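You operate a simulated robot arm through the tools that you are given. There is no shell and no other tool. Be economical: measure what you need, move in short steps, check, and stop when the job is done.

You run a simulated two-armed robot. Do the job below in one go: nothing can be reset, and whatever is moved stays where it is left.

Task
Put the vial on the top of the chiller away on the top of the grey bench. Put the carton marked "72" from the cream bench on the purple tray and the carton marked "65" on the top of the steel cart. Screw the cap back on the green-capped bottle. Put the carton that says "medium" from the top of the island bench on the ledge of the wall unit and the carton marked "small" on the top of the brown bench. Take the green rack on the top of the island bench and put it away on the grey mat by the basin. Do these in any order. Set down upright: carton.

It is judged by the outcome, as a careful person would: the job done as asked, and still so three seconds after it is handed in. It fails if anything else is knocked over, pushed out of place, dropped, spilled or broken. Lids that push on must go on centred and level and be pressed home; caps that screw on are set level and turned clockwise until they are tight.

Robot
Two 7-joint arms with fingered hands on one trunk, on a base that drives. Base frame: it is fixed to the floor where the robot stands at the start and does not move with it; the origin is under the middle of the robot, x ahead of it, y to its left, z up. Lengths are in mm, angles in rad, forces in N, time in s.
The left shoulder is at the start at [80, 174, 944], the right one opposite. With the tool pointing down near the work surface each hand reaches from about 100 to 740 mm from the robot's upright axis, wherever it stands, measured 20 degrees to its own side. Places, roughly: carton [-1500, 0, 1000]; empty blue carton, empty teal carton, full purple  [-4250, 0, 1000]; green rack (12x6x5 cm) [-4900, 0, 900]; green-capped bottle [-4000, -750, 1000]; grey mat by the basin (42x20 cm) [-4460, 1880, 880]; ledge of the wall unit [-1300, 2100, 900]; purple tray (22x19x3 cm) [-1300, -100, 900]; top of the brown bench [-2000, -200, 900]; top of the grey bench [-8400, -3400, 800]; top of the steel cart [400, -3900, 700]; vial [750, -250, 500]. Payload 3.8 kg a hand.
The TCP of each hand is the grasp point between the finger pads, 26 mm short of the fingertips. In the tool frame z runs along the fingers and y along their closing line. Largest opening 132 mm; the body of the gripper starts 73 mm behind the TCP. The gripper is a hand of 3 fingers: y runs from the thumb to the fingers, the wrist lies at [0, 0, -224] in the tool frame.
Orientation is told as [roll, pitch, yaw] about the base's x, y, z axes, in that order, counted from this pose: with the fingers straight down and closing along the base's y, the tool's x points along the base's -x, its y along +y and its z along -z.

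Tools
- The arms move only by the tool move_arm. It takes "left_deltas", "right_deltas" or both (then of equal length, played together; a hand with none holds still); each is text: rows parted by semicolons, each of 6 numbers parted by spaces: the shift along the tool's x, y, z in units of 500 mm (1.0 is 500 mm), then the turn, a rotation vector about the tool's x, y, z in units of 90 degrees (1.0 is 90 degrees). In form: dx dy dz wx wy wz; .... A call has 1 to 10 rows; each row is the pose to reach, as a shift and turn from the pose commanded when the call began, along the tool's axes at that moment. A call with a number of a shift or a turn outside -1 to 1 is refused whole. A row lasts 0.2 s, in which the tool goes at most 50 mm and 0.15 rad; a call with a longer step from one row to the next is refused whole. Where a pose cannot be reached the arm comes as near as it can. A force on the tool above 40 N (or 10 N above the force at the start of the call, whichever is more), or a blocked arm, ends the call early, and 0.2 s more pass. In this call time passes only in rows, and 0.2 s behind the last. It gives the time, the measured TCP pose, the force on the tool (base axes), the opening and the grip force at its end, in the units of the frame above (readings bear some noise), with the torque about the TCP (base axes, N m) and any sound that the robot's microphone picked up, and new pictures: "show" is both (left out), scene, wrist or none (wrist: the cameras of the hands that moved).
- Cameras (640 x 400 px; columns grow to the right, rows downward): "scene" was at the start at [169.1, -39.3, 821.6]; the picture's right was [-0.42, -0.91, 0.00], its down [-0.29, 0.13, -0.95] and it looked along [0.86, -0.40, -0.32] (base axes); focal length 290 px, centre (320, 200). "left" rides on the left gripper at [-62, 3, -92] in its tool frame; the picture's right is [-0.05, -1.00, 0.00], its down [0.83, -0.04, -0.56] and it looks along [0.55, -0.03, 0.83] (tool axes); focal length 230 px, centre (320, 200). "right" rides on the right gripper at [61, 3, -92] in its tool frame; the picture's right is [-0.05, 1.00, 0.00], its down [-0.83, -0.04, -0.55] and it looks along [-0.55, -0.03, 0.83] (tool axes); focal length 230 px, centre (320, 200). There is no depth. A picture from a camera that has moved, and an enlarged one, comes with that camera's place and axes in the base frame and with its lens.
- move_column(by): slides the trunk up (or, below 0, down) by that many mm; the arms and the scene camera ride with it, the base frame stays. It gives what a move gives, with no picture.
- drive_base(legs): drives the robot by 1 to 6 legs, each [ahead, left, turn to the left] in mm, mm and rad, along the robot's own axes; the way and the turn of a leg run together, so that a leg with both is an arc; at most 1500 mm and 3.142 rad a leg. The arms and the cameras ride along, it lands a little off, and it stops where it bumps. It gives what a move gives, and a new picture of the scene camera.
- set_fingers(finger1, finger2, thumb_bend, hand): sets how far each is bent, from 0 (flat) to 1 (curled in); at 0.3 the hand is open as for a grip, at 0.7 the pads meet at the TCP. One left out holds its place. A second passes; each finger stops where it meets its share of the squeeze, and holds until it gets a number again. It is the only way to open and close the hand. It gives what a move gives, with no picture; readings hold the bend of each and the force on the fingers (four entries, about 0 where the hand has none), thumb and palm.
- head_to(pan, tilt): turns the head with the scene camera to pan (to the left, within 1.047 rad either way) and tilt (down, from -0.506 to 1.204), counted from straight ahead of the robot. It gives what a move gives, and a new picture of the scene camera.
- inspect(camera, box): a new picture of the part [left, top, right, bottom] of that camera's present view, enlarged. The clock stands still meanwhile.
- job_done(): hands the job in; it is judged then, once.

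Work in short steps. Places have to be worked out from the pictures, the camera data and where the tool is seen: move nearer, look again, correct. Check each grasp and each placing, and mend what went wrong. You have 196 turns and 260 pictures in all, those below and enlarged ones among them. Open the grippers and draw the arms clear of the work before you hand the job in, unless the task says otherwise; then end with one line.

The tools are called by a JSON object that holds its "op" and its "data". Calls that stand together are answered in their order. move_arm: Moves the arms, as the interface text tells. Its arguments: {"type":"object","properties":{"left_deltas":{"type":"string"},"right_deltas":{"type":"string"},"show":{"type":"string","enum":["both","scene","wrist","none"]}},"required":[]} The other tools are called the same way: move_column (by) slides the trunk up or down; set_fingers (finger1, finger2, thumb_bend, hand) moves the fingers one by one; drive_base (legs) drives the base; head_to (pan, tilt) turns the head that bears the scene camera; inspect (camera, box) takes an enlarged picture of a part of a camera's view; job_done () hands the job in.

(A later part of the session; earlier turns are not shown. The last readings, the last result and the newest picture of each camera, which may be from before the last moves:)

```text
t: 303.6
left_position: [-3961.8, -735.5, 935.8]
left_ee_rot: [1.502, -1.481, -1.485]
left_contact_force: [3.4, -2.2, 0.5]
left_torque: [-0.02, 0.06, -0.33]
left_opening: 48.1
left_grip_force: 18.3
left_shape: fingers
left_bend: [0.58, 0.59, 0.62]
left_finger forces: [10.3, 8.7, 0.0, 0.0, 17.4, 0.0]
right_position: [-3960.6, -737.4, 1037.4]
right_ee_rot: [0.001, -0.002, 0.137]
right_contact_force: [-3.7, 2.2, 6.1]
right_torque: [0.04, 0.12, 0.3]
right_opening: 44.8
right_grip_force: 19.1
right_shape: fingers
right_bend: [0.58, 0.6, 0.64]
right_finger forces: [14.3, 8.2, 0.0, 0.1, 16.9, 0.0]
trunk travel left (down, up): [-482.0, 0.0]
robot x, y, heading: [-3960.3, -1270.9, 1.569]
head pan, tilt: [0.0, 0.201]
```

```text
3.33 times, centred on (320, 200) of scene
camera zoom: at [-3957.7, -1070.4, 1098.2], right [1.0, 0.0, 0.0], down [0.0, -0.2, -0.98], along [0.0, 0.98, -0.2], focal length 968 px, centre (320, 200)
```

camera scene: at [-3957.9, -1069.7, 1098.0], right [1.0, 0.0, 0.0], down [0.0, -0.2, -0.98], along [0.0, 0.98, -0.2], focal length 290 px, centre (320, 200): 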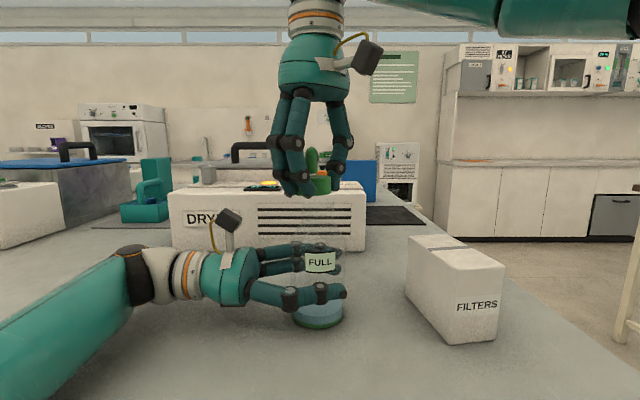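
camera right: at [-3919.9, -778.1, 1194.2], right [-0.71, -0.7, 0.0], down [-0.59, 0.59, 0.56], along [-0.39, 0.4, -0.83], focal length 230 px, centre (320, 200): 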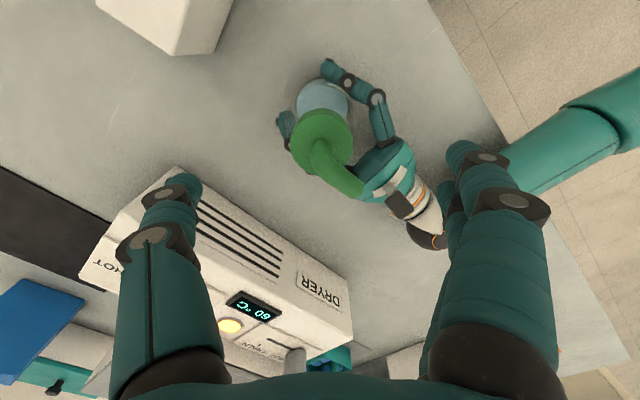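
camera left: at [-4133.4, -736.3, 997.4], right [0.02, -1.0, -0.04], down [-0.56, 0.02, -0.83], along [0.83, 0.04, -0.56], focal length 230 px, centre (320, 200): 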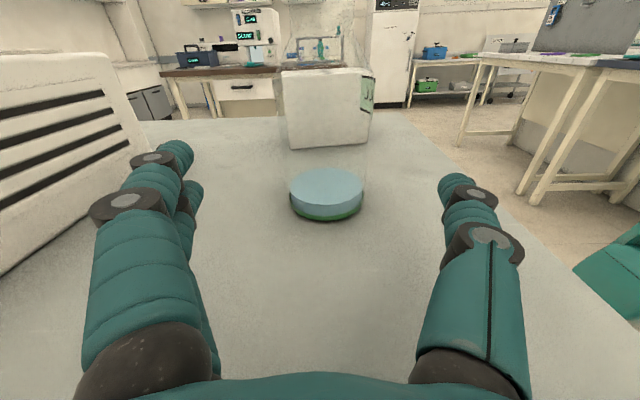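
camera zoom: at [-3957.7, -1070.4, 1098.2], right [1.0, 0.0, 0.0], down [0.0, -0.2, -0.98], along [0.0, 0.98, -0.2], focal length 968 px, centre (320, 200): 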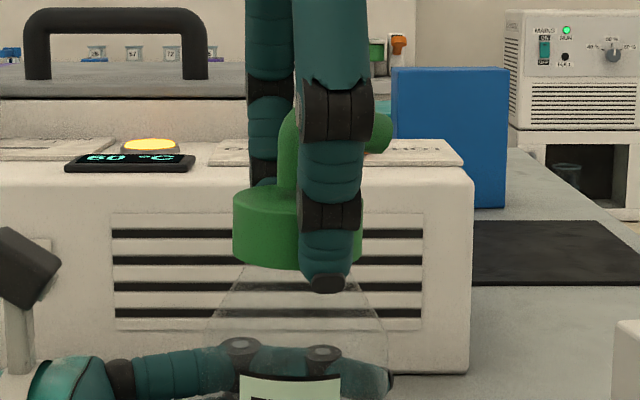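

Torque has risen to 0.3 N m and the cap is a further 3 mm down, which suggests it is nearly tight. I release, firm the left grip, turn the hand back and look before a confirming stroke.

{"op": "set_fingers", "data": {"hand": "right", "finger1": 0.3, "finger2": 0.3, "thumb_bend": 0.3}}

{"op": "set_fingers", "data": {"hand": "left", "finger1": 0.72, "finger2": 0.72, "thumb_bend": 0.74}}

{"op": "move_arm", "data": {"right_deltas": "0 0 -0.06 0 0 0; 0 0 -0.12 0 0 0; 0 0 -0.12 0 0 -0.092; 0 0 -0.12 0 0 -0.184; 0 0 -0.12 0 0 -0.276; 0 0 -0.12 0 0 -0.368; 0 0 -0.12 0 0 -0.46; 0 0 -0.12 0 0 -0.552; 0 0 -0.12 0 0 -0.644; 0 0 -0.12 0 0 -0.736", "show": "wrist"}}

{"op": "inspect", "data": {"camera": "scene", "box": [240, 140, 400, 260]}}

```text
t: 304.6
left_position: [-3963.4, -735.6, 936.2]
left_ee_rot: [1.496, -1.481, -1.48]
left_contact_force: [-1.6, 0.8, 3.4]
left_torque: [-0.08, -0.01, -0.03]
left_opening: 47.5
left_grip_force: 17.6
left_shape: fingers
left_bend: [0.59, 0.59, 0.62]
left_finger forces: [10.3, 8.6, 0.0, 0.0, 16.8, 0.0]
right_position: [-3961.7, -736.5, 1038.6]
right_ee_rot: [0.002, -0.002, 0.14]
right_contact_force: [-0.6, -0.6, -0.5]
right_torque: [0.01, 0.01, 0.03]
right_opening: 134.0
right_grip_force: 0.0
right_shape: fingers
right_bend: [0.3, 0.3, 0.3]
right_finger forces: [0.0, 0.0, 0.0, 0.0, 0.0, 0.0]
trunk travel left (down, up): [-482.0, 0.0]
robot x, y, heading: [-3957.5, -1272.6, 1.577]
head pan, tilt: [0.0, 0.201]
```

```text
t: 305.6
left_position: [-3961.7, -736.3, 936.0]
left_ee_rot: [1.492, -1.481, -1.476]
left_contact_force: [1.0, -1.2, 2.1]
left_torque: [-0.12, -0.05, 0.01]
left_opening: 43.1
left_grip_force: 30.4
left_shape: fingers
left_bend: [0.64, 0.64, 0.64]
left_finger forces: [15.1, 14.8, 0.0, 0.0, 31.3, 0.0]
right_position: [-3962.5, -737.0, 1037.5]
right_ee_rot: [0.001, -0.003, 0.142]
right_contact_force: [0.1, -0.1, 0.9]
right_torque: [-0.05, 0.0, 0.07]
right_opening: 133.9
right_grip_force: 0.1
right_shape: fingers
right_bend: [0.3, 0.3, 0.3]
right_finger forces: [0.1, 0.1, 0.0, 0.1, 0.0, 0.0]
trunk travel left (down, up): [-482.0, 0.0]
robot x, y, heading: [-3958.5, -1270.5, 1.572]
head pan, tilt: [0.0, 0.201]
```

```text
t: 307.8
left_position: [-3962.1, -735.9, 936.2]
left_ee_rot: [1.494, -1.481, -1.476]
left_contact_force: [0.0, 0.4, 2.5]
left_torque: [-0.1, 0.0, 0.01]
left_opening: 43.1
left_grip_force: 30.6
left_shape: fingers
left_bend: [0.64, 0.64, 0.64]
left_finger forces: [15.4, 14.7, 0.0, 0.0, 30.7, 0.0]
right_position: [-3961.8, -738.2, 1098.3]
right_ee_rot: [-0.003, -0.001, 1.299]
right_contact_force: [-0.3, 0.6, -0.2]
right_torque: [0.0, 0.0, 0.01]
right_opening: 134.1
right_grip_force: 0.0
right_shape: fingers
right_bend: [0.3, 0.3, 0.3]
right_finger forces: [0.1, 0.0, 0.0, 0.0, 0.1, 0.1]
trunk travel left (down, up): [-482.0, 0.0]
robot x, y, heading: [-3961.4, -1268.6, 1.572]
head pan, tilt: [0.0, 0.201]
camera right: at [-3981.9, -796.2, 1191.3], right [-0.95, 0.32, 0.0], down [0.26, 0.79, 0.56], along [0.18, 0.53, -0.83], focal length 230 px, centre (320, 200)
```

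right: 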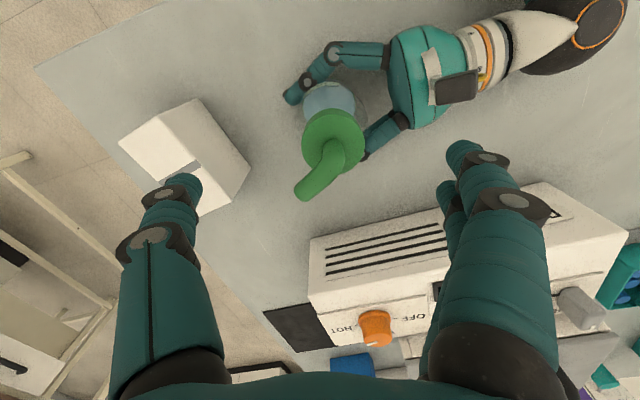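

```text
3.33 times, centred on (320, 200) of scene
camera zoom: at [-3957.9, -1069.8, 1098.1], right [1.0, 0.0, 0.0], down [0.0, -0.2, -0.98], along [0.0, 0.98, -0.2], focal length 968 px, centre (320, 200)
```

zoom: 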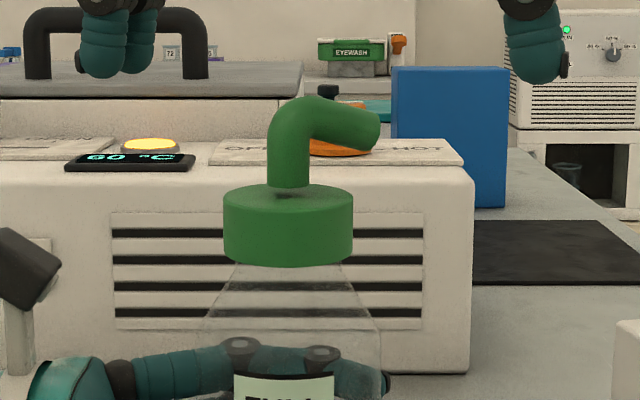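

The cap is level and nearly down at the shoulder, and the left squeeze drew the bottle about 8 mm left. I make one more regrasp for a confirming tightening stroke.

{"op": "move_arm", "data": {"right_deltas": "0.002 0.014 0 0 0 -0.094; 0.002 0.014 0 0 0 -0.188; 0.002 0.014 0 0 0 -0.282; 0.002 0.014 0 0 0 -0.376; 0.002 0.014 0 0 0 -0.47; 0.002 0.014 0 0 0 -0.564; 0.002 0.014 0 0 0 -0.658; 0.002 0.014 0 0 0 -0.752; 0.002 0.014 0 0 0 -0.846; 0.002 0.014 0 0 0 -0.94", "show": "none"}}

{"op": "move_arm", "data": {"right_deltas": "0 0 0.04 0 0 -0.09; 0 0 0.08 0 0 -0.18; 0 0 0.12 0 0 -0.19", "show": "none"}}

{"op": "set_fingers", "data": {"hand": "right", "finger1": 0.72, "finger2": 0.72, "thumb_bend": 0.72}}

{"op": "move_arm", "data": {"right_deltas": "0 0 0.001 0 0 0.09; 0 0 0.001 0 0 0.18; 0 0 0.001 0 0 0.27; 0 0 0.001 0 0 0.36; 0 0 0.002 0 0 0.45; 0 0 0.002 0 0 0.54", "show": "none"}}

{"op": "inspect", "data": {"camera": "scene", "box": [240, 140, 400, 260]}}

```text
t: 310.0
left_position: [-3962.1, -736.2, 934.4]
left_ee_rot: [1.492, -1.483, -1.476]
left_contact_force: [0.0, 0.5, 2.3]
left_torque: [-0.11, -0.04, 0.0]
left_opening: 43.0
left_grip_force: 30.9
left_shape: fingers
left_bend: [0.64, 0.64, 0.64]
left_finger forces: [15.3, 14.9, 0.0, 0.1, 30.6, 0.0]
right_position: [-3968.3, -736.8, 1098.2]
right_ee_rot: [-0.002, 0.001, 2.778]
right_contact_force: [-0.6, 0.0, -0.3]
right_torque: [0.03, 0.04, 0.0]
right_opening: 134.2
right_grip_force: 0.0
right_shape: fingers
right_bend: [0.3, 0.3, 0.3]
right_finger forces: [0.1, 0.0, 0.0, 0.0, 0.0, 0.1]
trunk travel left (down, up): [-482.0, 0.0]
robot x, y, heading: [-3963.2, -1274.0, 1.573]
head pan, tilt: [0.0, 0.201]
```

```text
t: 310.8
left_position: [-3961.9, -736.6, 936.5]
left_ee_rot: [1.494, -1.482, -1.476]
left_contact_force: [-0.2, -0.1, 1.3]
left_torque: [-0.13, 0.01, 0.02]
left_opening: 43.3
left_grip_force: 30.6
left_shape: fingers
left_bend: [0.64, 0.64, 0.64]
left_finger forces: [15.3, 14.6, 0.0, 0.0, 30.8, 0.0]
right_position: [-3969.0, -736.5, 1038.1]
right_ee_rot: [0.0, 0.0, 3.073]
right_contact_force: [-0.6, 0.7, -0.7]
right_torque: [0.02, -0.02, -0.03]
right_opening: 134.0
right_grip_force: 0.0
right_shape: fingers
right_bend: [0.3, 0.3, 0.3]
right_finger forces: [0.1, 0.0, 0.0, 0.1, 0.0, 0.1]
trunk travel left (down, up): [-482.0, 0.0]
robot x, y, heading: [-3960.9, -1272.7, 1.572]
head pan, tilt: [0.0, 0.201]
```

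```text
t: 311.8
left_position: [-3961.6, -735.5, 935.5]
left_ee_rot: [1.499, -1.481, -1.477]
left_contact_force: [-0.2, 0.3, 3.2]
left_torque: [-0.08, 0.0, 0.01]
left_opening: 42.9
left_grip_force: 30.0
left_shape: fingers
left_bend: [0.65, 0.64, 0.64]
left_finger forces: [15.2, 14.7, 0.0, 0.0, 30.2, 0.0]
right_position: [-3968.2, -736.1, 1037.3]
right_ee_rot: [-0.002, 0.001, 3.071]
right_contact_force: [0.6, -0.1, -3.6]
right_torque: [0.05, -0.03, 0.03]
right_opening: 41.4
right_grip_force: 21.2
right_shape: fingers
right_bend: [0.62, 0.6, 0.62]
right_finger forces: [9.8, 10.8, 0.1, 0.1, 20.6, 0.0]
trunk travel left (down, up): [-482.0, 0.0]
robot x, y, heading: [-3960.1, -1272.8, 1.575]
head pan, tilt: [0.0, 0.201]
```

```text
t: 313.2
left_position: [-3963.1, -734.8, 935.2]
left_ee_rot: [1.489, -1.482, -1.469]
left_contact_force: [-6.2, 18.0, 2.9]
left_torque: [-1.21, -0.28, -0.9]
left_opening: 41.5
left_grip_force: 37.0
left_shape: fingers
left_bend: [0.67, 0.66, 0.67]
left_finger forces: [25.4, 22.2, 0.1, 0.0, 27.3, 0.0]
right_position: [-3968.4, -738.0, 1038.9]
right_ee_rot: [-0.002, 0.002, 2.224]
right_contact_force: [4.0, -16.3, 2.5]
right_torque: [-0.44, -0.06, 0.81]
right_opening: 20.1
right_grip_force: 18.4
right_shape: fingers
right_bend: [0.71, 0.59, 0.66]
right_finger forces: [3.3, 22.8, 0.0, 0.0, 10.8, 0.0]
trunk travel left (down, up): [-482.0, 0.0]
robot x, y, heading: [-3959.2, -1275.2, 1.568]
head pan, tilt: [0.0, 0.201]
```

```text
3.33 times, centred on (320, 200) of scene
camera zoom: at [-3957.9, -1070.0, 1098.2], right [1.0, 0.0, 0.0], down [0.0, -0.2, -0.98], along [0.0, 0.98, -0.2], focal length 968 px, centre (320, 200)
```

zoom: 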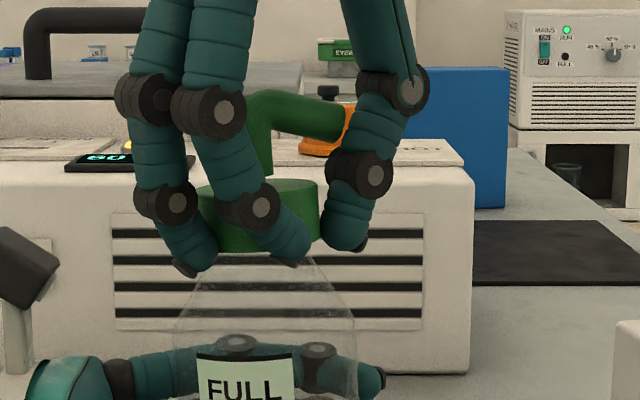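

The torque reached 0.8 N m with the fingers slipping on the cap, so it is tight. I release the right hand, rise, and look at the bottle.

{"op": "set_fingers", "data": {"hand": "right", "finger1": 0.3, "finger2": 0.3, "thumb_bend": 0.3}}

{"op": "move_arm", "data": {"right_deltas": "0 0 -0.07 0 0 0; 0 0 -0.14 0 0 0; 0 0 -0.2 0 0 0.05; 0 0 -0.2 0 0 0.14; 0 0 -0.2 0 0 0.23; 0 0 -0.2 0 0 0.32; 0 0 -0.2 0 0 0.41", "show": "none"}}

{"op": "inspect", "data": {"camera": "scene", "box": [200, 130, 440, 340]}}

```text
t: 314.2
left_position: [-3962.3, -735.8, 935.3]
left_ee_rot: [1.488, -1.481, -1.469]
left_contact_force: [-0.5, 0.0, -1.0]
left_torque: [0.0, 0.01, 0.05]
left_opening: 39.9
left_grip_force: 30.6
left_shape: fingers
left_bend: [0.7, 0.69, 0.65]
left_finger forces: [15.5, 13.2, 0.0, 0.0, 31.7, 0.0]
right_position: [-3968.3, -736.4, 1037.9]
right_ee_rot: [-0.002, 0.0, 2.224]
right_contact_force: [-0.1, 0.3, -0.5]
right_torque: [-0.01, 0.0, -0.01]
right_opening: 133.7
right_grip_force: 0.1
right_shape: fingers
right_bend: [0.3, 0.3, 0.3]
right_finger forces: [0.1, 0.0, 0.1, 0.0, 0.0, 0.0]
trunk travel left (down, up): [-482.0, 0.0]
robot x, y, heading: [-3959.4, -1270.7, 1.579]
head pan, tilt: [0.0, 0.201]
```

```text
t: 315.8
left_position: [-3962.3, -736.3, 935.3]
left_ee_rot: [1.493, -1.481, -1.475]
left_contact_force: [-0.4, 0.9, -0.4]
left_torque: [-0.02, 0.0, -0.02]
left_opening: 39.8
left_grip_force: 30.3
left_shape: fingers
left_bend: [0.7, 0.69, 0.65]
left_finger forces: [15.5, 13.5, 0.0, 0.1, 31.6, 0.0]
right_position: [-3968.6, -736.0, 1137.7]
right_ee_rot: [-0.001, 0.0, 1.576]
right_contact_force: [0.2, 0.1, 1.2]
right_torque: [0.0, 0.0, -0.02]
right_opening: 133.8
right_grip_force: 0.1
right_shape: fingers
right_bend: [0.3, 0.3, 0.3]
right_finger forces: [0.0, 0.0, 0.0, 0.1, 0.0, 0.1]
trunk travel left (down, up): [-482.0, 0.0]
robot x, y, heading: [-3959.1, -1271.1, 1.573]
head pan, tilt: [0.0, 0.201]
```

```text
1.90 times, centred on (320, 235) of scene
camera zoom: at [-3957.9, -1069.6, 1098.0], right [1.0, 0.0, 0.0], down [0.0, -0.2, -0.98], along [0.0, 0.98, -0.2], focal length 553 px, centre (320, 133)
```

zoom: 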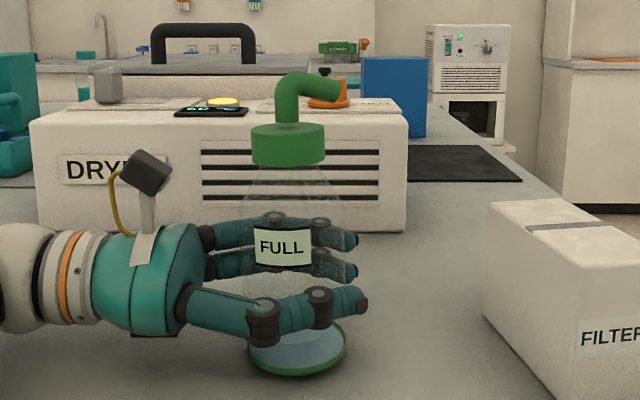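

The cap is on, level. The bottle leans only 2° in the left hand; I release it gently in stages.

{"op": "set_fingers", "data": {"hand": "left", "finger1": 0.55, "finger2": 0.55, "thumb_bend": 0.53}}

{"op": "set_fingers", "data": {"hand": "left", "finger1": 0.3, "finger2": 0.3, "thumb_bend": 0.3}}

{"op": "inspect", "data": {"camera": "scene", "box": [200, 130, 440, 340]}}

```text
t: 316.8
left_position: [-3961.9, -734.7, 935.2]
left_ee_rot: [1.492, -1.482, -1.477]
left_contact_force: [0.2, 0.9, -0.5]
left_torque: [0.02, 0.0, 0.0]
left_opening: 54.1
left_grip_force: 0.1
left_shape: fingers
left_bend: [0.55, 0.55, 0.53]
left_finger forces: [0.0, 0.0, 0.0, 0.0, 0.1, 0.0]
right_position: [-3968.1, -736.7, 1136.7]
right_ee_rot: [-0.002, -0.001, 1.581]
right_contact_force: [0.9, -0.4, 0.3]
right_torque: [0.0, 0.01, -0.02]
right_opening: 133.8
right_grip_force: 0.0
right_shape: fingers
right_bend: [0.3, 0.3, 0.3]
right_finger forces: [0.0, 0.0, 0.1, 0.1, 0.0, 0.0]
trunk travel left (down, up): [-482.0, 0.0]
robot x, y, heading: [-3955.7, -1269.6, 1.576]
head pan, tilt: [0.0, 0.201]
```

```text
t: 317.8
left_position: [-3962.3, -735.8, 935.6]
left_ee_rot: [1.494, -1.482, -1.474]
left_contact_force: [0.0, 0.9, -0.6]
left_torque: [0.02, -0.02, -0.04]
left_opening: 133.9
left_grip_force: 0.0
left_shape: fingers
left_bend: [0.3, 0.3, 0.3]
left_finger forces: [0.1, 0.0, 0.0, 0.1, 0.0, 0.0]
right_position: [-3968.6, -735.9, 1136.6]
right_ee_rot: [-0.002, -0.001, 1.58]
right_contact_force: [0.7, -0.1, 0.2]
right_torque: [0.04, -0.03, 0.0]
right_opening: 134.0
right_grip_force: 0.0
right_shape: fingers
right_bend: [0.3, 0.3, 0.3]
right_finger forces: [0.0, 0.0, 0.1, 0.1, 0.1, 0.1]
trunk travel left (down, up): [-482.0, 0.0]
robot x, y, heading: [-3959.9, -1269.2, 1.572]
head pan, tilt: [0.0, 0.201]
```

```text
1.90 times, centred on (320, 235) of scene
camera zoom: at [-3957.9, -1069.7, 1098.1], right [1.0, 0.0, 0.0], down [0.0, -0.2, -0.98], along [0.0, 0.98, -0.2], focal length 553 px, centre (320, 133)
```

zoom: 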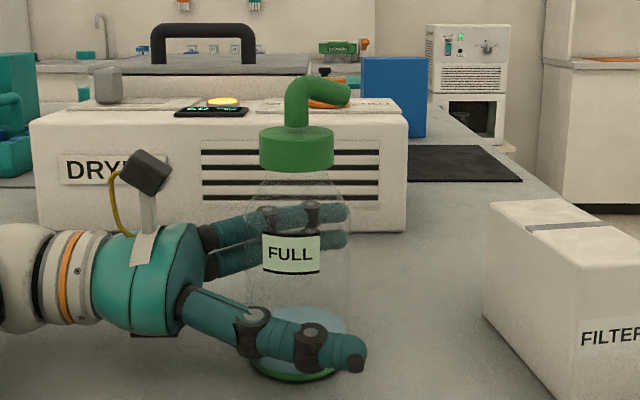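

The bottle stands upright with the cap on and level. I withdraw the left hand along its axis and raise it, then back away.

{"op": "move_arm", "data": {"left_deltas": "0 0 -0.09 0 0 0; 0 0 -0.18 0 0 0; 0 0 -0.27 0 0 0; 0 0 -0.34 0 0 0; -0.09 0 -0.34 0 0 0; -0.18 0 -0.34 0 0 0; -0.27 0 -0.34 0 0 0", "right_deltas": "0.05 0 0 0 0 0; 0.1 -0.02 0 0 0 0; 0.15 -0.05 0 0 0 0; 0.2 -0.1 0 0 0 0; 0.25 -0.15 0 0 0 0; 0.3 -0.2 0 0 0 0; 0.3 -0.25 0 0 0 0", "show": "scene"}}

{"op": "drive_base", "data": {"legs": [[-300, 0, 0]]}}

{"op": "move_arm", "data": {"left_deltas": "0 0 0 -0.055 0.055 -0.055; 0 0 0 -0.11 0.11 -0.11; 0 0 0 -0.165 0.165 -0.165; 0 0 0 -0.22 0.22 -0.22; 0 0 0 -0.275 0.275 -0.275; 0 0 0 -0.33 0.33 -0.33; 0 0 0 -0.385 0.385 -0.385; 0 0 0 -0.44 0.44 -0.44; 0 0 0 -0.495 0.495 -0.495; 0 0 0 -0.55 0.55 -0.55", "show": "none"}}

{"op": "move_arm", "data": {"left_deltas": "0 0 0 -0.055 0.055 -0.055; 0 0 0 -0.11 0.11 -0.11; 0 0 0 -0.165 0.165 -0.165; 0 0 0 -0.22 0.22 -0.22", "show": "none"}}

```text
t: 319.4
left_position: [-4131.6, -753.3, 1071.5]
left_ee_rot: [1.485, -1.481, -1.468]
left_contact_force: [-0.5, -0.3, -0.2]
left_torque: [0.02, 0.02, 0.0]
left_opening: 133.9
left_grip_force: 0.1
left_shape: fingers
left_bend: [0.3, 0.3, 0.3]
left_finger forces: [0.0, 0.0, 0.0, 0.0, 0.0, 0.0]
right_position: [-3841.6, -885.6, 1139.2]
right_ee_rot: [-0.001, -0.002, 1.58]
right_contact_force: [0.2, -0.5, 1.0]
right_torque: [-0.02, -0.04, -0.05]
right_opening: 134.3
right_grip_force: 0.0
right_shape: fingers
right_bend: [0.3, 0.3, 0.3]
right_finger forces: [0.0, 0.0, 0.0, 0.0, 0.0, 0.0]
trunk travel left (down, up): [-482.0, 0.0]
robot x, y, heading: [-3956.0, -1270.1, 1.57]
head pan, tilt: [0.0, 0.201]
camera scene: at [-3957.2, -1069.9, 1098.2], right [1.0, 0.0, 0.0], down [0.0, -0.2, -0.98], along [0.0, 0.98, -0.2], focal length 290 px, centre (320, 200)
```

scene: 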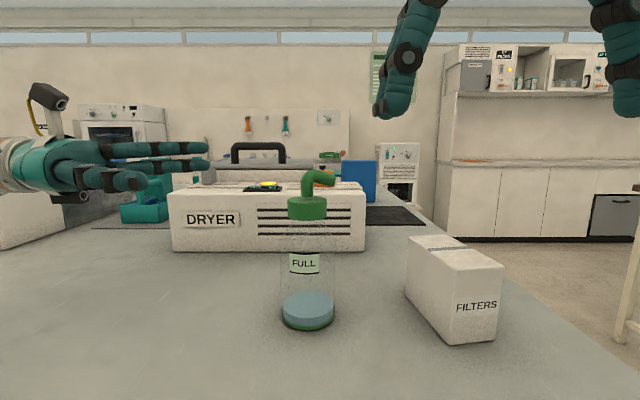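

```text
t: 321.5
left_position: [-4131.5, -1053.6, 1070.6]
left_ee_rot: [1.494, -1.482, -1.478]
left_contact_force: [-0.4, -0.6, -0.1]
left_torque: [0.01, 0.02, 0.03]
left_opening: 133.8
left_grip_force: 0.0
left_shape: fingers
left_bend: [0.3, 0.3, 0.3]
left_finger forces: [0.0, 0.0, 0.0, 0.0, 0.0, 0.0]
right_position: [-3843.5, -1186.7, 1137.6]
right_ee_rot: [-0.001, -0.002, 1.579]
right_contact_force: [-0.4, -0.3, 0.2]
right_torque: [0.0, 0.03, -0.01]
right_opening: 133.9
right_grip_force: 0.2
right_shape: fingers
right_bend: [0.3, 0.3, 0.3]
right_finger forces: [0.0, 0.0, 0.0, 0.1, 0.0, 0.1]
trunk travel left (down, up): [-482.0, 0.0]
robot x, y, heading: [-3958.2, -1572.6, 1.572]
head pan, tilt: [0.0, 0.201]
camera scene: at [-3957.5, -1371.2, 1098.0], right [1.0, 0.0, 0.0], down [0.0, -0.2, -0.98], along [0.0, 0.98, -0.2], focal length 290 px, centre (320, 200)
```

scene: 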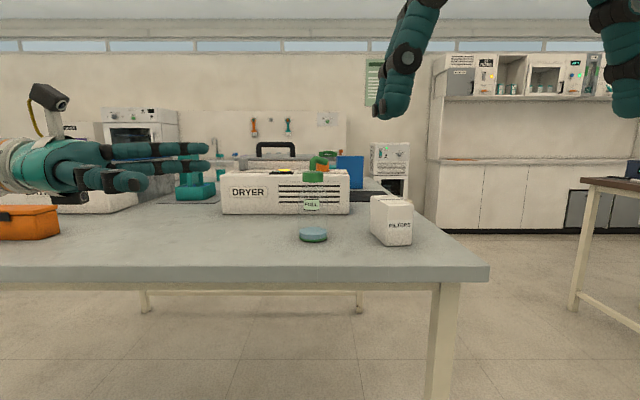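

```text
t: 323.7
left_position: [-4132.4, -1053.5, 1070.6]
left_ee_rot: [-0.254, -0.476, 1.281]
left_contact_force: [-0.3, 0.5, 0.2]
left_torque: [0.0, 0.0, 0.01]
left_opening: 134.2
left_grip_force: 0.1
left_shape: fingers
left_bend: [0.3, 0.3, 0.3]
left_finger forces: [0.0, 0.1, 0.0, 0.0, 0.1, 0.0]
right_position: [-3842.2, -1186.9, 1138.0]
right_ee_rot: [-0.001, 0.0, 1.579]
right_contact_force: [0.0, 0.8, 0.1]
right_torque: [0.0, 0.0, 0.01]
right_opening: 134.1
right_grip_force: 0.0
right_shape: fingers
right_bend: [0.3, 0.3, 0.3]
right_finger forces: [0.0, 0.0, 0.0, 0.0, 0.1, 0.1]
trunk travel left (down, up): [-482.0, 0.0]
robot x, y, heading: [-3958.5, -1573.0, 1.569]
head pan, tilt: [0.0, 0.201]
```

```text
t: 324.7
left_position: [-4131.0, -1054.9, 1071.0]
left_ee_rot: [0.009, -0.087, 1.59]
left_contact_force: [-0.4, 0.3, 0.2]
left_torque: [0.0, 0.0, 0.0]
left_opening: 134.4
left_grip_force: 0.1
left_shape: fingers
left_bend: [0.3, 0.3, 0.3]
left_finger forces: [0.0, 0.0, 0.0, 0.0, 0.0, 0.0]
right_position: [-3841.3, -1185.6, 1136.5]
right_ee_rot: [-0.002, 0.0, 1.579]
right_contact_force: [-0.5, -0.2, 0.1]
right_torque: [0.01, -0.03, -0.02]
right_opening: 134.0
right_grip_force: 0.0
right_shape: fingers
right_bend: [0.3, 0.3, 0.3]
right_finger forces: [0.1, 0.0, 0.1, 0.0, 0.0, 0.1]
trunk travel left (down, up): [-482.0, 0.0]
robot x, y, heading: [-3959.7, -1575.9, 1.57]
head pan, tilt: [0.0, 0.201]
```

I tuck both arms and go round the right end of the island to its far side, where the carton labels should face.

{"op": "move_arm", "data": {"left_deltas": "0.07 0.03 0 0 0.03 0; 0.14 0.06 0 0 0.055 0; 0.2 0.1 0 0 0.055 0", "right_deltas": "0 -0.07 0 0 0 0; 0 -0.14 0 0 0 0; 0 -0.2 0 0 0 0", "show": "none"}}

{"op": "drive_base", "data": {"legs": [[0, -900, 0], [1500, 0, 0]]}}

{"op": "head_to", "data": {"pan": 0.5, "tilt": 0.3}}

```text
t: 325.5
left_position: [-4179.1, -1158.1, 1064.5]
left_ee_rot: [0.007, -0.004, 1.587]
left_contact_force: [0.1, 0.3, 0.2]
left_torque: [-0.01, 0.01, -0.05]
left_opening: 134.1
left_grip_force: 0.1
left_shape: fingers
left_bend: [0.3, 0.3, 0.3]
left_finger forces: [0.0, 0.0, 0.0, 0.0, 0.0, 0.0]
right_position: [-3742.8, -1186.3, 1138.8]
right_ee_rot: [-0.001, -0.004, 1.579]
right_contact_force: [-0.4, -0.2, -0.2]
right_torque: [0.01, 0.03, -0.01]
right_opening: 134.0
right_grip_force: 0.0
right_shape: fingers
right_bend: [0.3, 0.3, 0.3]
right_finger forces: [0.0, 0.0, 0.0, 0.0, 0.0, 0.0]
trunk travel left (down, up): [-482.0, 0.0]
robot x, y, heading: [-3961.4, -1573.2, 1.571]
head pan, tilt: [0.0, 0.201]
```

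```text
t: 340.9
left_position: [-3208.6, 369.5, 1063.6]
left_ee_rot: [0.005, 0.0, 1.538]
left_contact_force: [-0.5, 0.5, 1.4]
left_torque: [-0.01, -0.01, -0.01]
left_opening: 134.4
left_grip_force: 0.0
left_shape: fingers
left_bend: [0.3, 0.3, 0.3]
left_finger forces: [0.0, 0.1, 0.0, 0.0, 0.1, 0.1]
right_position: [-2774.1, 318.6, 1137.8]
right_ee_rot: [-0.003, -0.002, 1.528]
right_contact_force: [-0.3, -0.2, 0.3]
right_torque: [0.0, 0.01, -0.01]
right_opening: 134.3
right_grip_force: 0.0
right_shape: fingers
right_bend: [0.3, 0.3, 0.3]
right_finger forces: [0.0, 0.1, 0.1, 0.0, 0.0, 0.0]
trunk travel left (down, up): [-482.0, 0.0]
robot x, y, heading: [-3009.1, -55.8, 1.522]
head pan, tilt: [0.0, 0.201]
camera scene: at [-2998.1, 143.6, 1098.1], right [1.0, -0.05, 0.0], down [-0.01, -0.2, -0.98], along [0.05, 0.98, -0.2], focal length 290 px, centre (320, 200)
```

scene: 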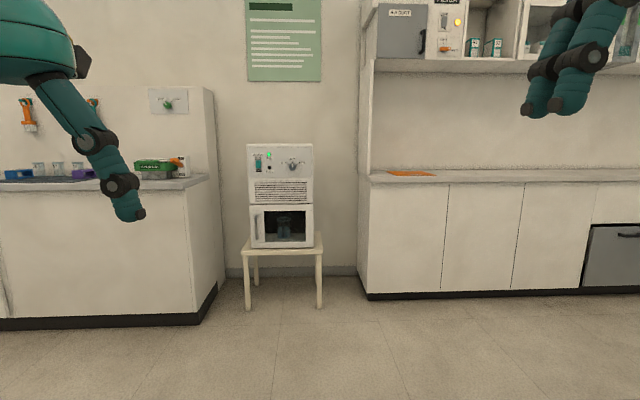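

```text
t: 341.8
left_position: [-3208.2, 369.8, 1063.4]
left_ee_rot: [0.006, -0.001, 1.537]
left_contact_force: [-0.5, -0.7, 0.4]
left_torque: [0.03, -0.02, -0.02]
left_opening: 134.1
left_grip_force: 0.1
left_shape: fingers
left_bend: [0.3, 0.3, 0.3]
left_finger forces: [0.0, 0.0, 0.1, 0.0, 0.1, 0.0]
right_position: [-2773.8, 318.3, 1139.3]
right_ee_rot: [0.0, -0.003, 1.526]
right_contact_force: [0.5, -0.3, -0.3]
right_torque: [0.01, -0.01, -0.01]
right_opening: 133.9
right_grip_force: 0.1
right_shape: fingers
right_bend: [0.3, 0.3, 0.3]
right_finger forces: [0.1, 0.1, 0.0, 0.0, 0.1, 0.0]
trunk travel left (down, up): [-482.0, 0.0]
robot x, y, heading: [-3009.1, -57.0, 1.521]
head pan, tilt: [0.499, 0.3]
camera scene: at [-3043.2, 134.6, 1088.8], right [0.9, 0.43, 0.0], down [0.13, -0.27, -0.96], along [-0.41, 0.86, -0.3], focal length 290 px, centre (320, 200)
```

scene: 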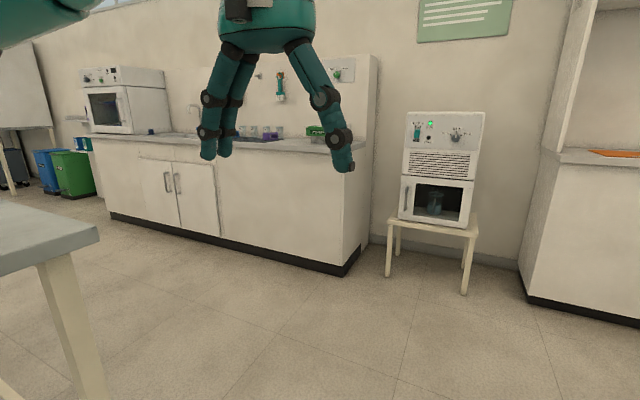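

I continue ahead into the far aisle, turn left along the island and look at it.

{"op": "drive_base", "data": {"legs": [[1080, 0, 0], [0, 0, 1.62], [1200, 0, 0], [0, 0, 1.57]]}}

{"op": "head_to", "data": {"pan": 0.0, "tilt": 0.35}}

```text
t: 360.6
left_position: [-3916.5, 594.2, 1063.6]
left_ee_rot: [0.007, -0.002, -1.576]
left_contact_force: [0.7, -0.2, 0.3]
left_torque: [-0.01, -0.01, -0.01]
left_opening: 134.2
left_grip_force: 0.0
left_shape: fingers
left_bend: [0.3, 0.3, 0.3]
left_finger forces: [0.0, 0.0, 0.0, 0.1, 0.0, 0.0]
right_position: [-4351.8, 633.4, 1138.7]
right_ee_rot: [-0.003, -0.003, -1.586]
right_contact_force: [0.0, -0.1, -0.6]
right_torque: [-0.04, 0.02, 0.01]
right_opening: 134.1
right_grip_force: 0.0
right_shape: fingers
right_bend: [0.3, 0.3, 0.3]
right_finger forces: [0.0, 0.0, 0.0, 0.0, 0.0, 0.1]
trunk travel left (down, up): [-482.0, 0.0]
robot x, y, heading: [-4127.1, 1017.4, -1.593]
head pan, tilt: [0.499, 0.3]
camera scene: at [-4086.2, 825.0, 1088.8], right [-0.89, -0.46, 0.0], down [-0.14, 0.26, -0.96], along [0.44, -0.85, -0.3], focal length 290 px, centre (320, 200)
```

scene: 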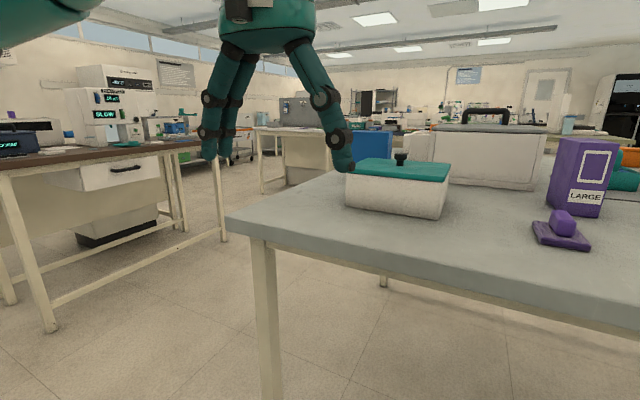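

```text
t: 361.6
left_position: [-3916.3, 595.1, 1063.9]
left_ee_rot: [0.009, -0.003, -1.575]
left_contact_force: [-0.1, 0.2, 0.1]
left_torque: [0.0, 0.01, 0.02]
left_opening: 134.2
left_grip_force: 0.1
left_shape: fingers
left_bend: [0.3, 0.3, 0.3]
left_finger forces: [0.0, 0.1, 0.1, 0.0, 0.1, 0.1]
right_position: [-4352.0, 632.0, 1138.7]
right_ee_rot: [0.0, -0.003, -1.586]
right_contact_force: [-0.2, 0.6, 0.4]
right_torque: [-0.03, 0.02, -0.01]
right_opening: 134.2
right_grip_force: 0.0
right_shape: fingers
right_bend: [0.3, 0.3, 0.3]
right_finger forces: [0.1, 0.1, 0.1, 0.1, 0.1, 0.0]
trunk travel left (down, up): [-482.0, 0.0]
robot x, y, heading: [-4129.5, 1017.4, -1.596]
head pan, tilt: [0.0, 0.351]
camera scene: at [-4131.0, 814.9, 1084.1], right [-1.0, 0.02, 0.0], down [0.01, 0.34, -0.94], along [-0.02, -0.94, -0.34], focal length 290 px, centre (320, 200)
```

scene: 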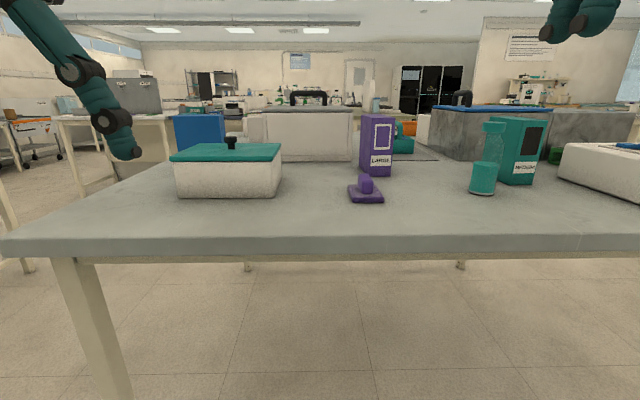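

Purple is LARGE and teal is MEDIUM, so the blue one should be SMALL. I enlarge the right part to confirm and to find the green rack.

{"op": "inspect", "data": {"camera": "scene", "box": [400, 80, 640, 230]}}

{"op": "inspect", "data": {"camera": "scene", "box": [150, 90, 310, 210]}}

```text
2.67 times, centred on (520, 155) of scene
camera zoom: at [-4131.0, 814.9, 1084.1], right [-1.0, 0.02, 0.0], down [0.01, 0.34, -0.94], along [-0.02, -0.94, -0.34], focal length 774 px, centre (-213, 320)
```

zoom: 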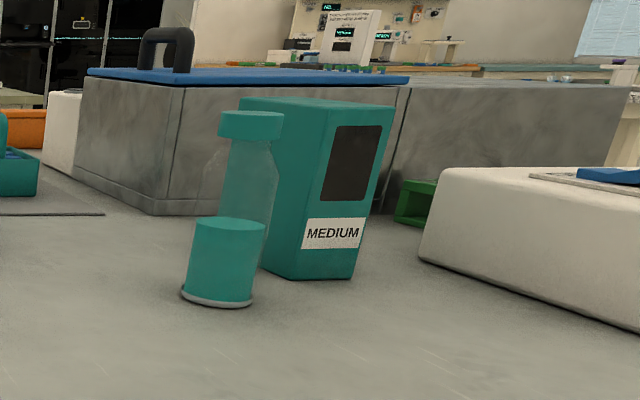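

```text
3.33 times, centred on (230, 150) of scene
camera zoom: at [-4131.0, 814.9, 1084.1], right [-1.0, 0.02, 0.0], down [0.01, 0.34, -0.94], along [-0.02, -0.94, -0.34], focal length 968 px, centre (620, 367)
```

zoom: 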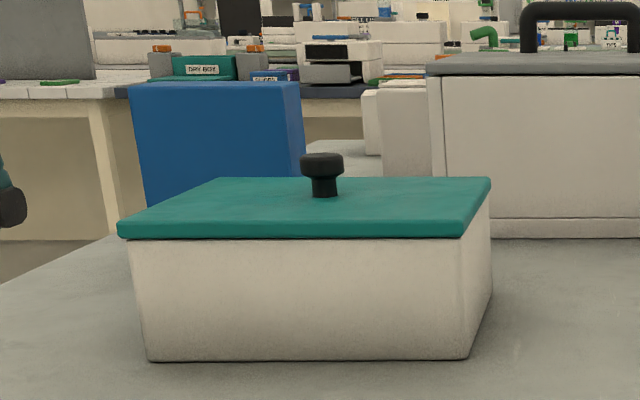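

MEDIUM stands at about [-4629, 100], 57 mm wide in x, top at z ≈ 1026, with a capped bottle in front at [-4506, 210]; the green rack is behind near [-4890, -20]. I raise the left hand, strafe right and draw near to take MEDIUM with the right hand.

{"op": "move_arm", "data": {"left_deltas": "0 0 -0.07 0 0 0; 0 0 -0.14 0 0 0", "show": "none"}}

{"op": "drive_base", "data": {"legs": [[0, -350, 0.02], [320, 0, 0]]}}

{"op": "inspect", "data": {"camera": "right", "box": [0, 0, 640, 400]}}

```text
t: 362.2
left_position: [-3915.0, 594.7, 1135.1]
left_ee_rot: [0.006, -0.001, -1.576]
left_contact_force: [0.2, 0.3, -0.5]
left_torque: [0.01, 0.04, 0.03]
left_opening: 133.9
left_grip_force: 0.1
left_shape: fingers
left_bend: [0.3, 0.3, 0.3]
left_finger forces: [0.0, 0.0, 0.1, 0.0, 0.0, 0.0]
right_position: [-4353.5, 633.0, 1137.8]
right_ee_rot: [-0.002, -0.001, -1.586]
right_contact_force: [-0.3, -0.4, -0.1]
right_torque: [-0.02, 0.01, 0.02]
right_opening: 133.7
right_grip_force: 0.1
right_shape: fingers
right_bend: [0.3, 0.3, 0.3]
right_finger forces: [0.0, 0.0, 0.0, 0.1, 0.0, 0.1]
trunk travel left (down, up): [-482.0, 0.0]
robot x, y, heading: [-4124.3, 1014.7, -1.592]
head pan, tilt: [0.0, 0.351]
```

```text
t: 367.5
left_position: [-4253.3, 284.0, 1132.8]
left_ee_rot: [0.007, -0.002, -1.56]
left_contact_force: [-0.4, -0.3, 0.0]
left_torque: [0.05, 0.02, 0.0]
left_opening: 134.3
left_grip_force: 0.0
left_shape: fingers
left_bend: [0.3, 0.3, 0.3]
left_finger forces: [0.0, 0.1, 0.0, 0.0, 0.0, 0.0]
right_position: [-4689.5, 314.4, 1138.6]
right_ee_rot: [-0.002, -0.001, -1.57]
right_contact_force: [0.2, -1.6, 0.5]
right_torque: [0.02, 0.07, 0.01]
right_opening: 133.9
right_grip_force: 0.1
right_shape: fingers
right_bend: [0.3, 0.3, 0.3]
right_finger forces: [0.1, 0.0, 0.0, 0.1, 0.0, 0.0]
trunk travel left (down, up): [-482.0, 0.0]
robot x, y, heading: [-4473.6, 700.2, -1.573]
head pan, tilt: [0.0, 0.351]
camera scene: at [-4472.1, 500.1, 1084.1], right [-1.0, 0.01, 0.0], down [0.0, 0.34, -0.94], along [-0.01, -0.94, -0.34], focal length 290 px, centre (320, 200)
```

scene: 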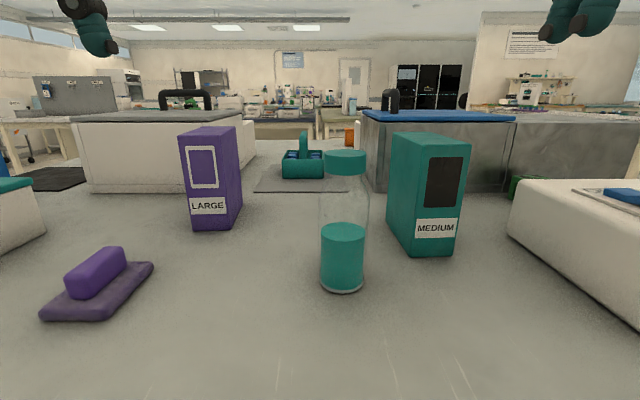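

```text
1.00 times, centred on (320, 200) of right (not enlarged: the box is as wide or as high as the picture)
camera zoom: at [-4687.2, 376.1, 1231.7], right [1.0, -0.05, 0.0], down [-0.04, -0.83, 0.56], along [-0.03, -0.56, -0.83], focal length 230 px, centre (320, 200)
```

zoom: 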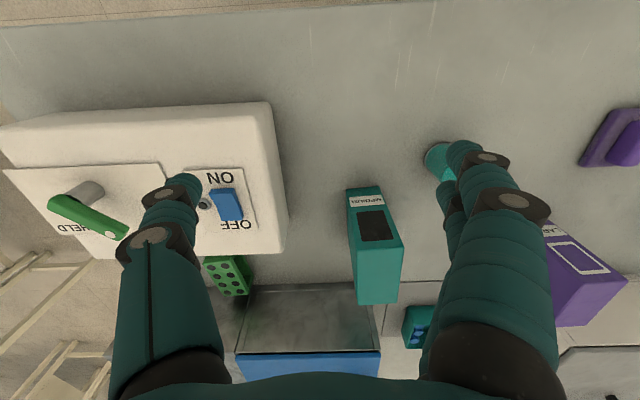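

The wrist view puts MEDIUM's top centre at [-4621, 105], and shows the green rack at [-4895, 0]. I move the right hand above the carton and partly down.

{"op": "move_arm", "data": {"right_deltas": "-0.084 0.027 0 0 0 0; -0.168 0.054 0 0 0 0; -0.252 0.081 0 0 0 0; -0.336 0.108 0 0 0 0; -0.418 0.136 0 0 0 0; -0.418 0.136 0.09 0 0 0; -0.418 0.136 0.15 0 0 0", "show": "wrist"}}

```text
t: 369.1
left_position: [-4252.1, 283.0, 1133.5]
left_ee_rot: [0.006, -0.002, -1.56]
left_contact_force: [-0.5, -0.2, -0.4]
left_torque: [0.0, 0.02, 0.0]
left_opening: 134.2
left_grip_force: 0.2
left_shape: fingers
left_bend: [0.3, 0.3, 0.3]
left_finger forces: [0.0, 0.0, 0.1, 0.1, 0.0, 0.0]
right_position: [-4623.3, 104.1, 1065.0]
right_ee_rot: [-0.001, -0.001, -1.569]
right_contact_force: [0.2, -0.2, -0.3]
right_torque: [0.02, 0.0, 0.02]
right_opening: 134.1
right_grip_force: 0.0
right_shape: fingers
right_bend: [0.3, 0.3, 0.3]
right_finger forces: [0.0, 0.1, 0.0, 0.0, 0.0, 0.1]
trunk travel left (down, up): [-482.0, 0.0]
robot x, y, heading: [-4470.5, 700.9, -1.578]
head pan, tilt: [0.0, 0.351]
camera right: at [-4620.0, 166.0, 1157.3], right [1.0, -0.05, 0.0], down [-0.04, -0.83, 0.56], along [-0.03, -0.56, -0.83], focal length 230 px, centre (320, 200)
```

right: 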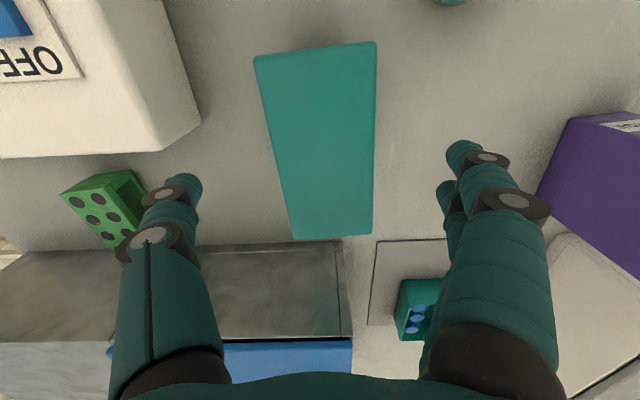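

Centred to within 3 mm. I descend 80 mm and grip.

{"op": "move_arm", "data": {"right_deltas": "-0.002 0.006 0.08 0 0 0.02; -0.002 0.006 0.16 0 0 0.02", "show": "none"}}

{"op": "set_fingers", "data": {"hand": "right", "finger1": 0.7, "finger2": 0.7, "thumb_bend": 0.7}}

{"op": "move_arm", "data": {"right_deltas": "0 0 -0.09 0 0 0; 0 0 -0.18 0 0 0; 0 0 -0.27 0 0 0; 0 0 -0.33 0 0 0; 0.05 0 -0.33 0 0 0; 0.12 0 -0.33 0 0 0; 0.2 -0.02 -0.33 0 0 0; 0.29 -0.05 -0.33 0 0 0; 0.37 -0.07 -0.33 0 0 0", "show": "scene"}}

```text
t: 369.7
left_position: [-4253.7, 282.6, 1132.3]
left_ee_rot: [0.009, -0.001, -1.557]
left_contact_force: [-0.4, -0.3, 1.1]
left_torque: [0.03, 0.01, 0.01]
left_opening: 133.9
left_grip_force: 0.2
left_shape: fingers
left_bend: [0.3, 0.3, 0.3]
left_finger forces: [0.0, 0.1, 0.1, 0.0, 0.0, 0.0]
right_position: [-4619.9, 104.5, 986.6]
right_ee_rot: [-0.002, -0.002, -1.6]
right_contact_force: [0.3, 0.4, 0.6]
right_torque: [0.0, 0.01, -0.01]
right_opening: 134.1
right_grip_force: 0.0
right_shape: fingers
right_bend: [0.3, 0.3, 0.3]
right_finger forces: [0.1, 0.1, 0.1, 0.0, 0.0, 0.1]
trunk travel left (down, up): [-482.0, 0.0]
robot x, y, heading: [-4469.6, 699.5, -1.581]
head pan, tilt: [0.0, 0.351]
```

```text
t: 370.7
left_position: [-4253.0, 284.9, 1134.0]
left_ee_rot: [0.008, -0.001, -1.558]
left_contact_force: [0.3, -1.2, 0.6]
left_torque: [0.0, 0.03, 0.02]
left_opening: 134.1
left_grip_force: 0.1
left_shape: fingers
left_bend: [0.3, 0.3, 0.3]
left_finger forces: [0.0, 0.0, 0.0, 0.0, 0.0, 0.0]
right_position: [-4619.0, 104.8, 985.6]
right_ee_rot: [-0.003, -0.002, -1.601]
right_contact_force: [-0.5, 0.6, 0.9]
right_torque: [-0.02, -0.02, 0.0]
right_opening: 56.4
right_grip_force: 22.8
right_shape: fingers
right_bend: [0.55, 0.54, 0.59]
right_finger forces: [11.4, 11.5, 0.0, 0.1, 23.0, 0.0]
trunk travel left (down, up): [-482.0, 0.0]
robot x, y, heading: [-4466.2, 700.3, -1.581]
head pan, tilt: [0.0, 0.351]
```

```text
t: 372.7
left_position: [-4253.3, 284.7, 1132.7]
left_ee_rot: [0.007, -0.003, -1.558]
left_contact_force: [-0.7, 0.2, 0.7]
left_torque: [0.0, 0.02, 0.0]
left_opening: 134.3
left_grip_force: 0.1
left_shape: fingers
left_bend: [0.3, 0.3, 0.3]
left_finger forces: [0.1, 0.0, 0.0, 0.0, 0.0, 0.0]
right_position: [-4649.6, 291.9, 1151.2]
right_ee_rot: [-0.003, -0.003, -1.6]
right_contact_force: [-0.2, 0.3, 0.6]
right_torque: [0.02, 0.0, 0.02]
right_opening: 56.1
right_grip_force: 22.3
right_shape: fingers
right_bend: [0.55, 0.54, 0.59]
right_finger forces: [11.3, 11.2, 0.0, 0.0, 22.6, 0.1]
trunk travel left (down, up): [-482.0, 0.0]
robot x, y, heading: [-4469.5, 702.0, -1.577]
head pan, tilt: [0.0, 0.351]
camera scene: at [-4472.3, 500.7, 1084.2], right [-1.0, 0.01, 0.0], down [0.0, 0.34, -0.94], along [-0.01, -0.94, -0.34], focal length 290 px, centre (320, 200)
```

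scene: 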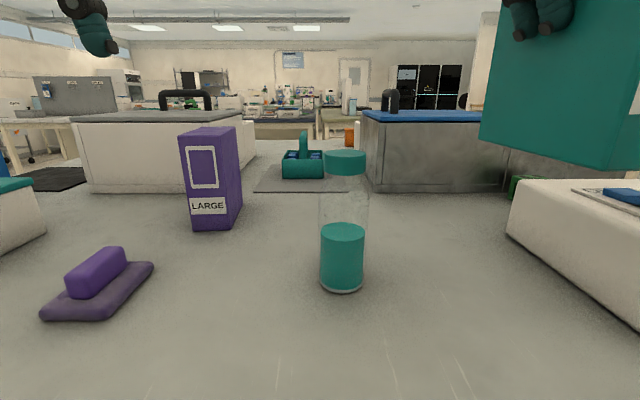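

MEDIUM is held at 22 N and clear. Now I go round to the west end of the island for the green rack.

{"op": "drive_base", "data": {"legs": [[-320, 0, 0], [0, -1090, 0], [1020, 0, 0], [0, 0, 1.58]]}}

{"op": "head_to", "data": {"pan": 0.1, "tilt": 0.4}}

```text
t: 392.8
left_position: [-5162.2, 254.6, 1133.4]
left_ee_rot: [0.008, -0.002, -0.033]
left_contact_force: [-0.2, -0.1, -1.0]
left_torque: [-0.01, -0.01, -0.01]
left_opening: 134.1
left_grip_force: 0.0
left_shape: fingers
left_bend: [0.3, 0.3, 0.3]
left_finger forces: [0.0, 0.1, 0.0, 0.0, 0.0, 0.1]
right_position: [-5185.0, -139.0, 1149.9]
right_ee_rot: [0.0, -0.001, -0.073]
right_contact_force: [-0.1, -1.2, 0.1]
right_torque: [0.0, 0.03, 0.01]
right_opening: 56.0
right_grip_force: 22.6
right_shape: fingers
right_bend: [0.55, 0.54, 0.59]
right_finger forces: [11.4, 11.1, 0.1, 0.0, 22.7, 0.1]
trunk travel left (down, up): [-482.0, 0.0]
robot x, y, heading: [-5586.7, 52.4, -0.052]
head pan, tilt: [0.0, 0.351]
camera scene: at [-5385.9, 45.2, 1084.0], right [-0.05, -1.0, 0.0], down [-0.34, 0.02, -0.94], along [0.94, -0.05, -0.34], focal length 290 px, centre (320, 200)
```

scene: 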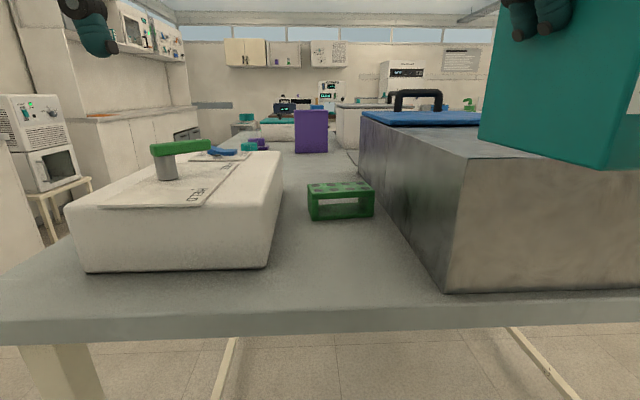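

```text
t: 393.5
left_position: [-5161.8, 255.6, 1133.1]
left_ee_rot: [0.007, -0.003, -0.031]
left_contact_force: [0.7, 0.1, -0.2]
left_torque: [-0.03, 0.0, -0.03]
left_opening: 134.1
left_grip_force: 0.0
left_shape: fingers
left_bend: [0.3, 0.3, 0.3]
left_finger forces: [0.0, 0.0, 0.1, 0.0, 0.1, 0.0]
right_position: [-5186.3, -138.6, 1151.2]
right_ee_rot: [-0.002, -0.003, -0.074]
right_contact_force: [0.4, 0.0, 0.0]
right_torque: [-0.01, -0.01, 0.03]
right_opening: 56.2
right_grip_force: 22.8
right_shape: fingers
right_bend: [0.55, 0.54, 0.59]
right_finger forces: [11.5, 11.2, 0.0, 0.0, 22.7, 0.0]
trunk travel left (down, up): [-482.0, 0.0]
robot x, y, heading: [-5590.3, 57.7, -0.049]
head pan, tilt: [0.099, 0.4]
camera scene: at [-5386.4, 54.4, 1079.5], right [0.05, -1.0, 0.0], down [-0.39, -0.02, -0.92], along [0.92, 0.05, -0.39], focal length 290 px, centre (320, 200)
```

scene: 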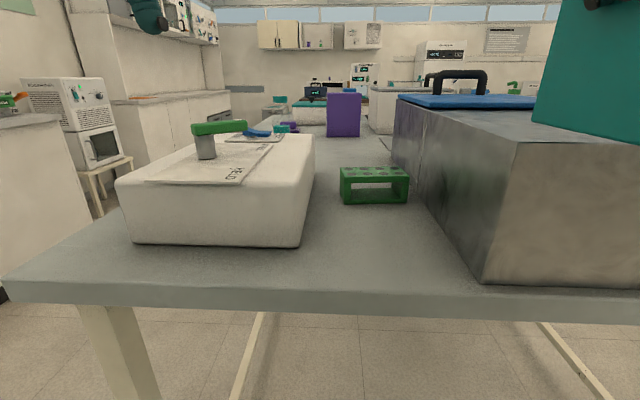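

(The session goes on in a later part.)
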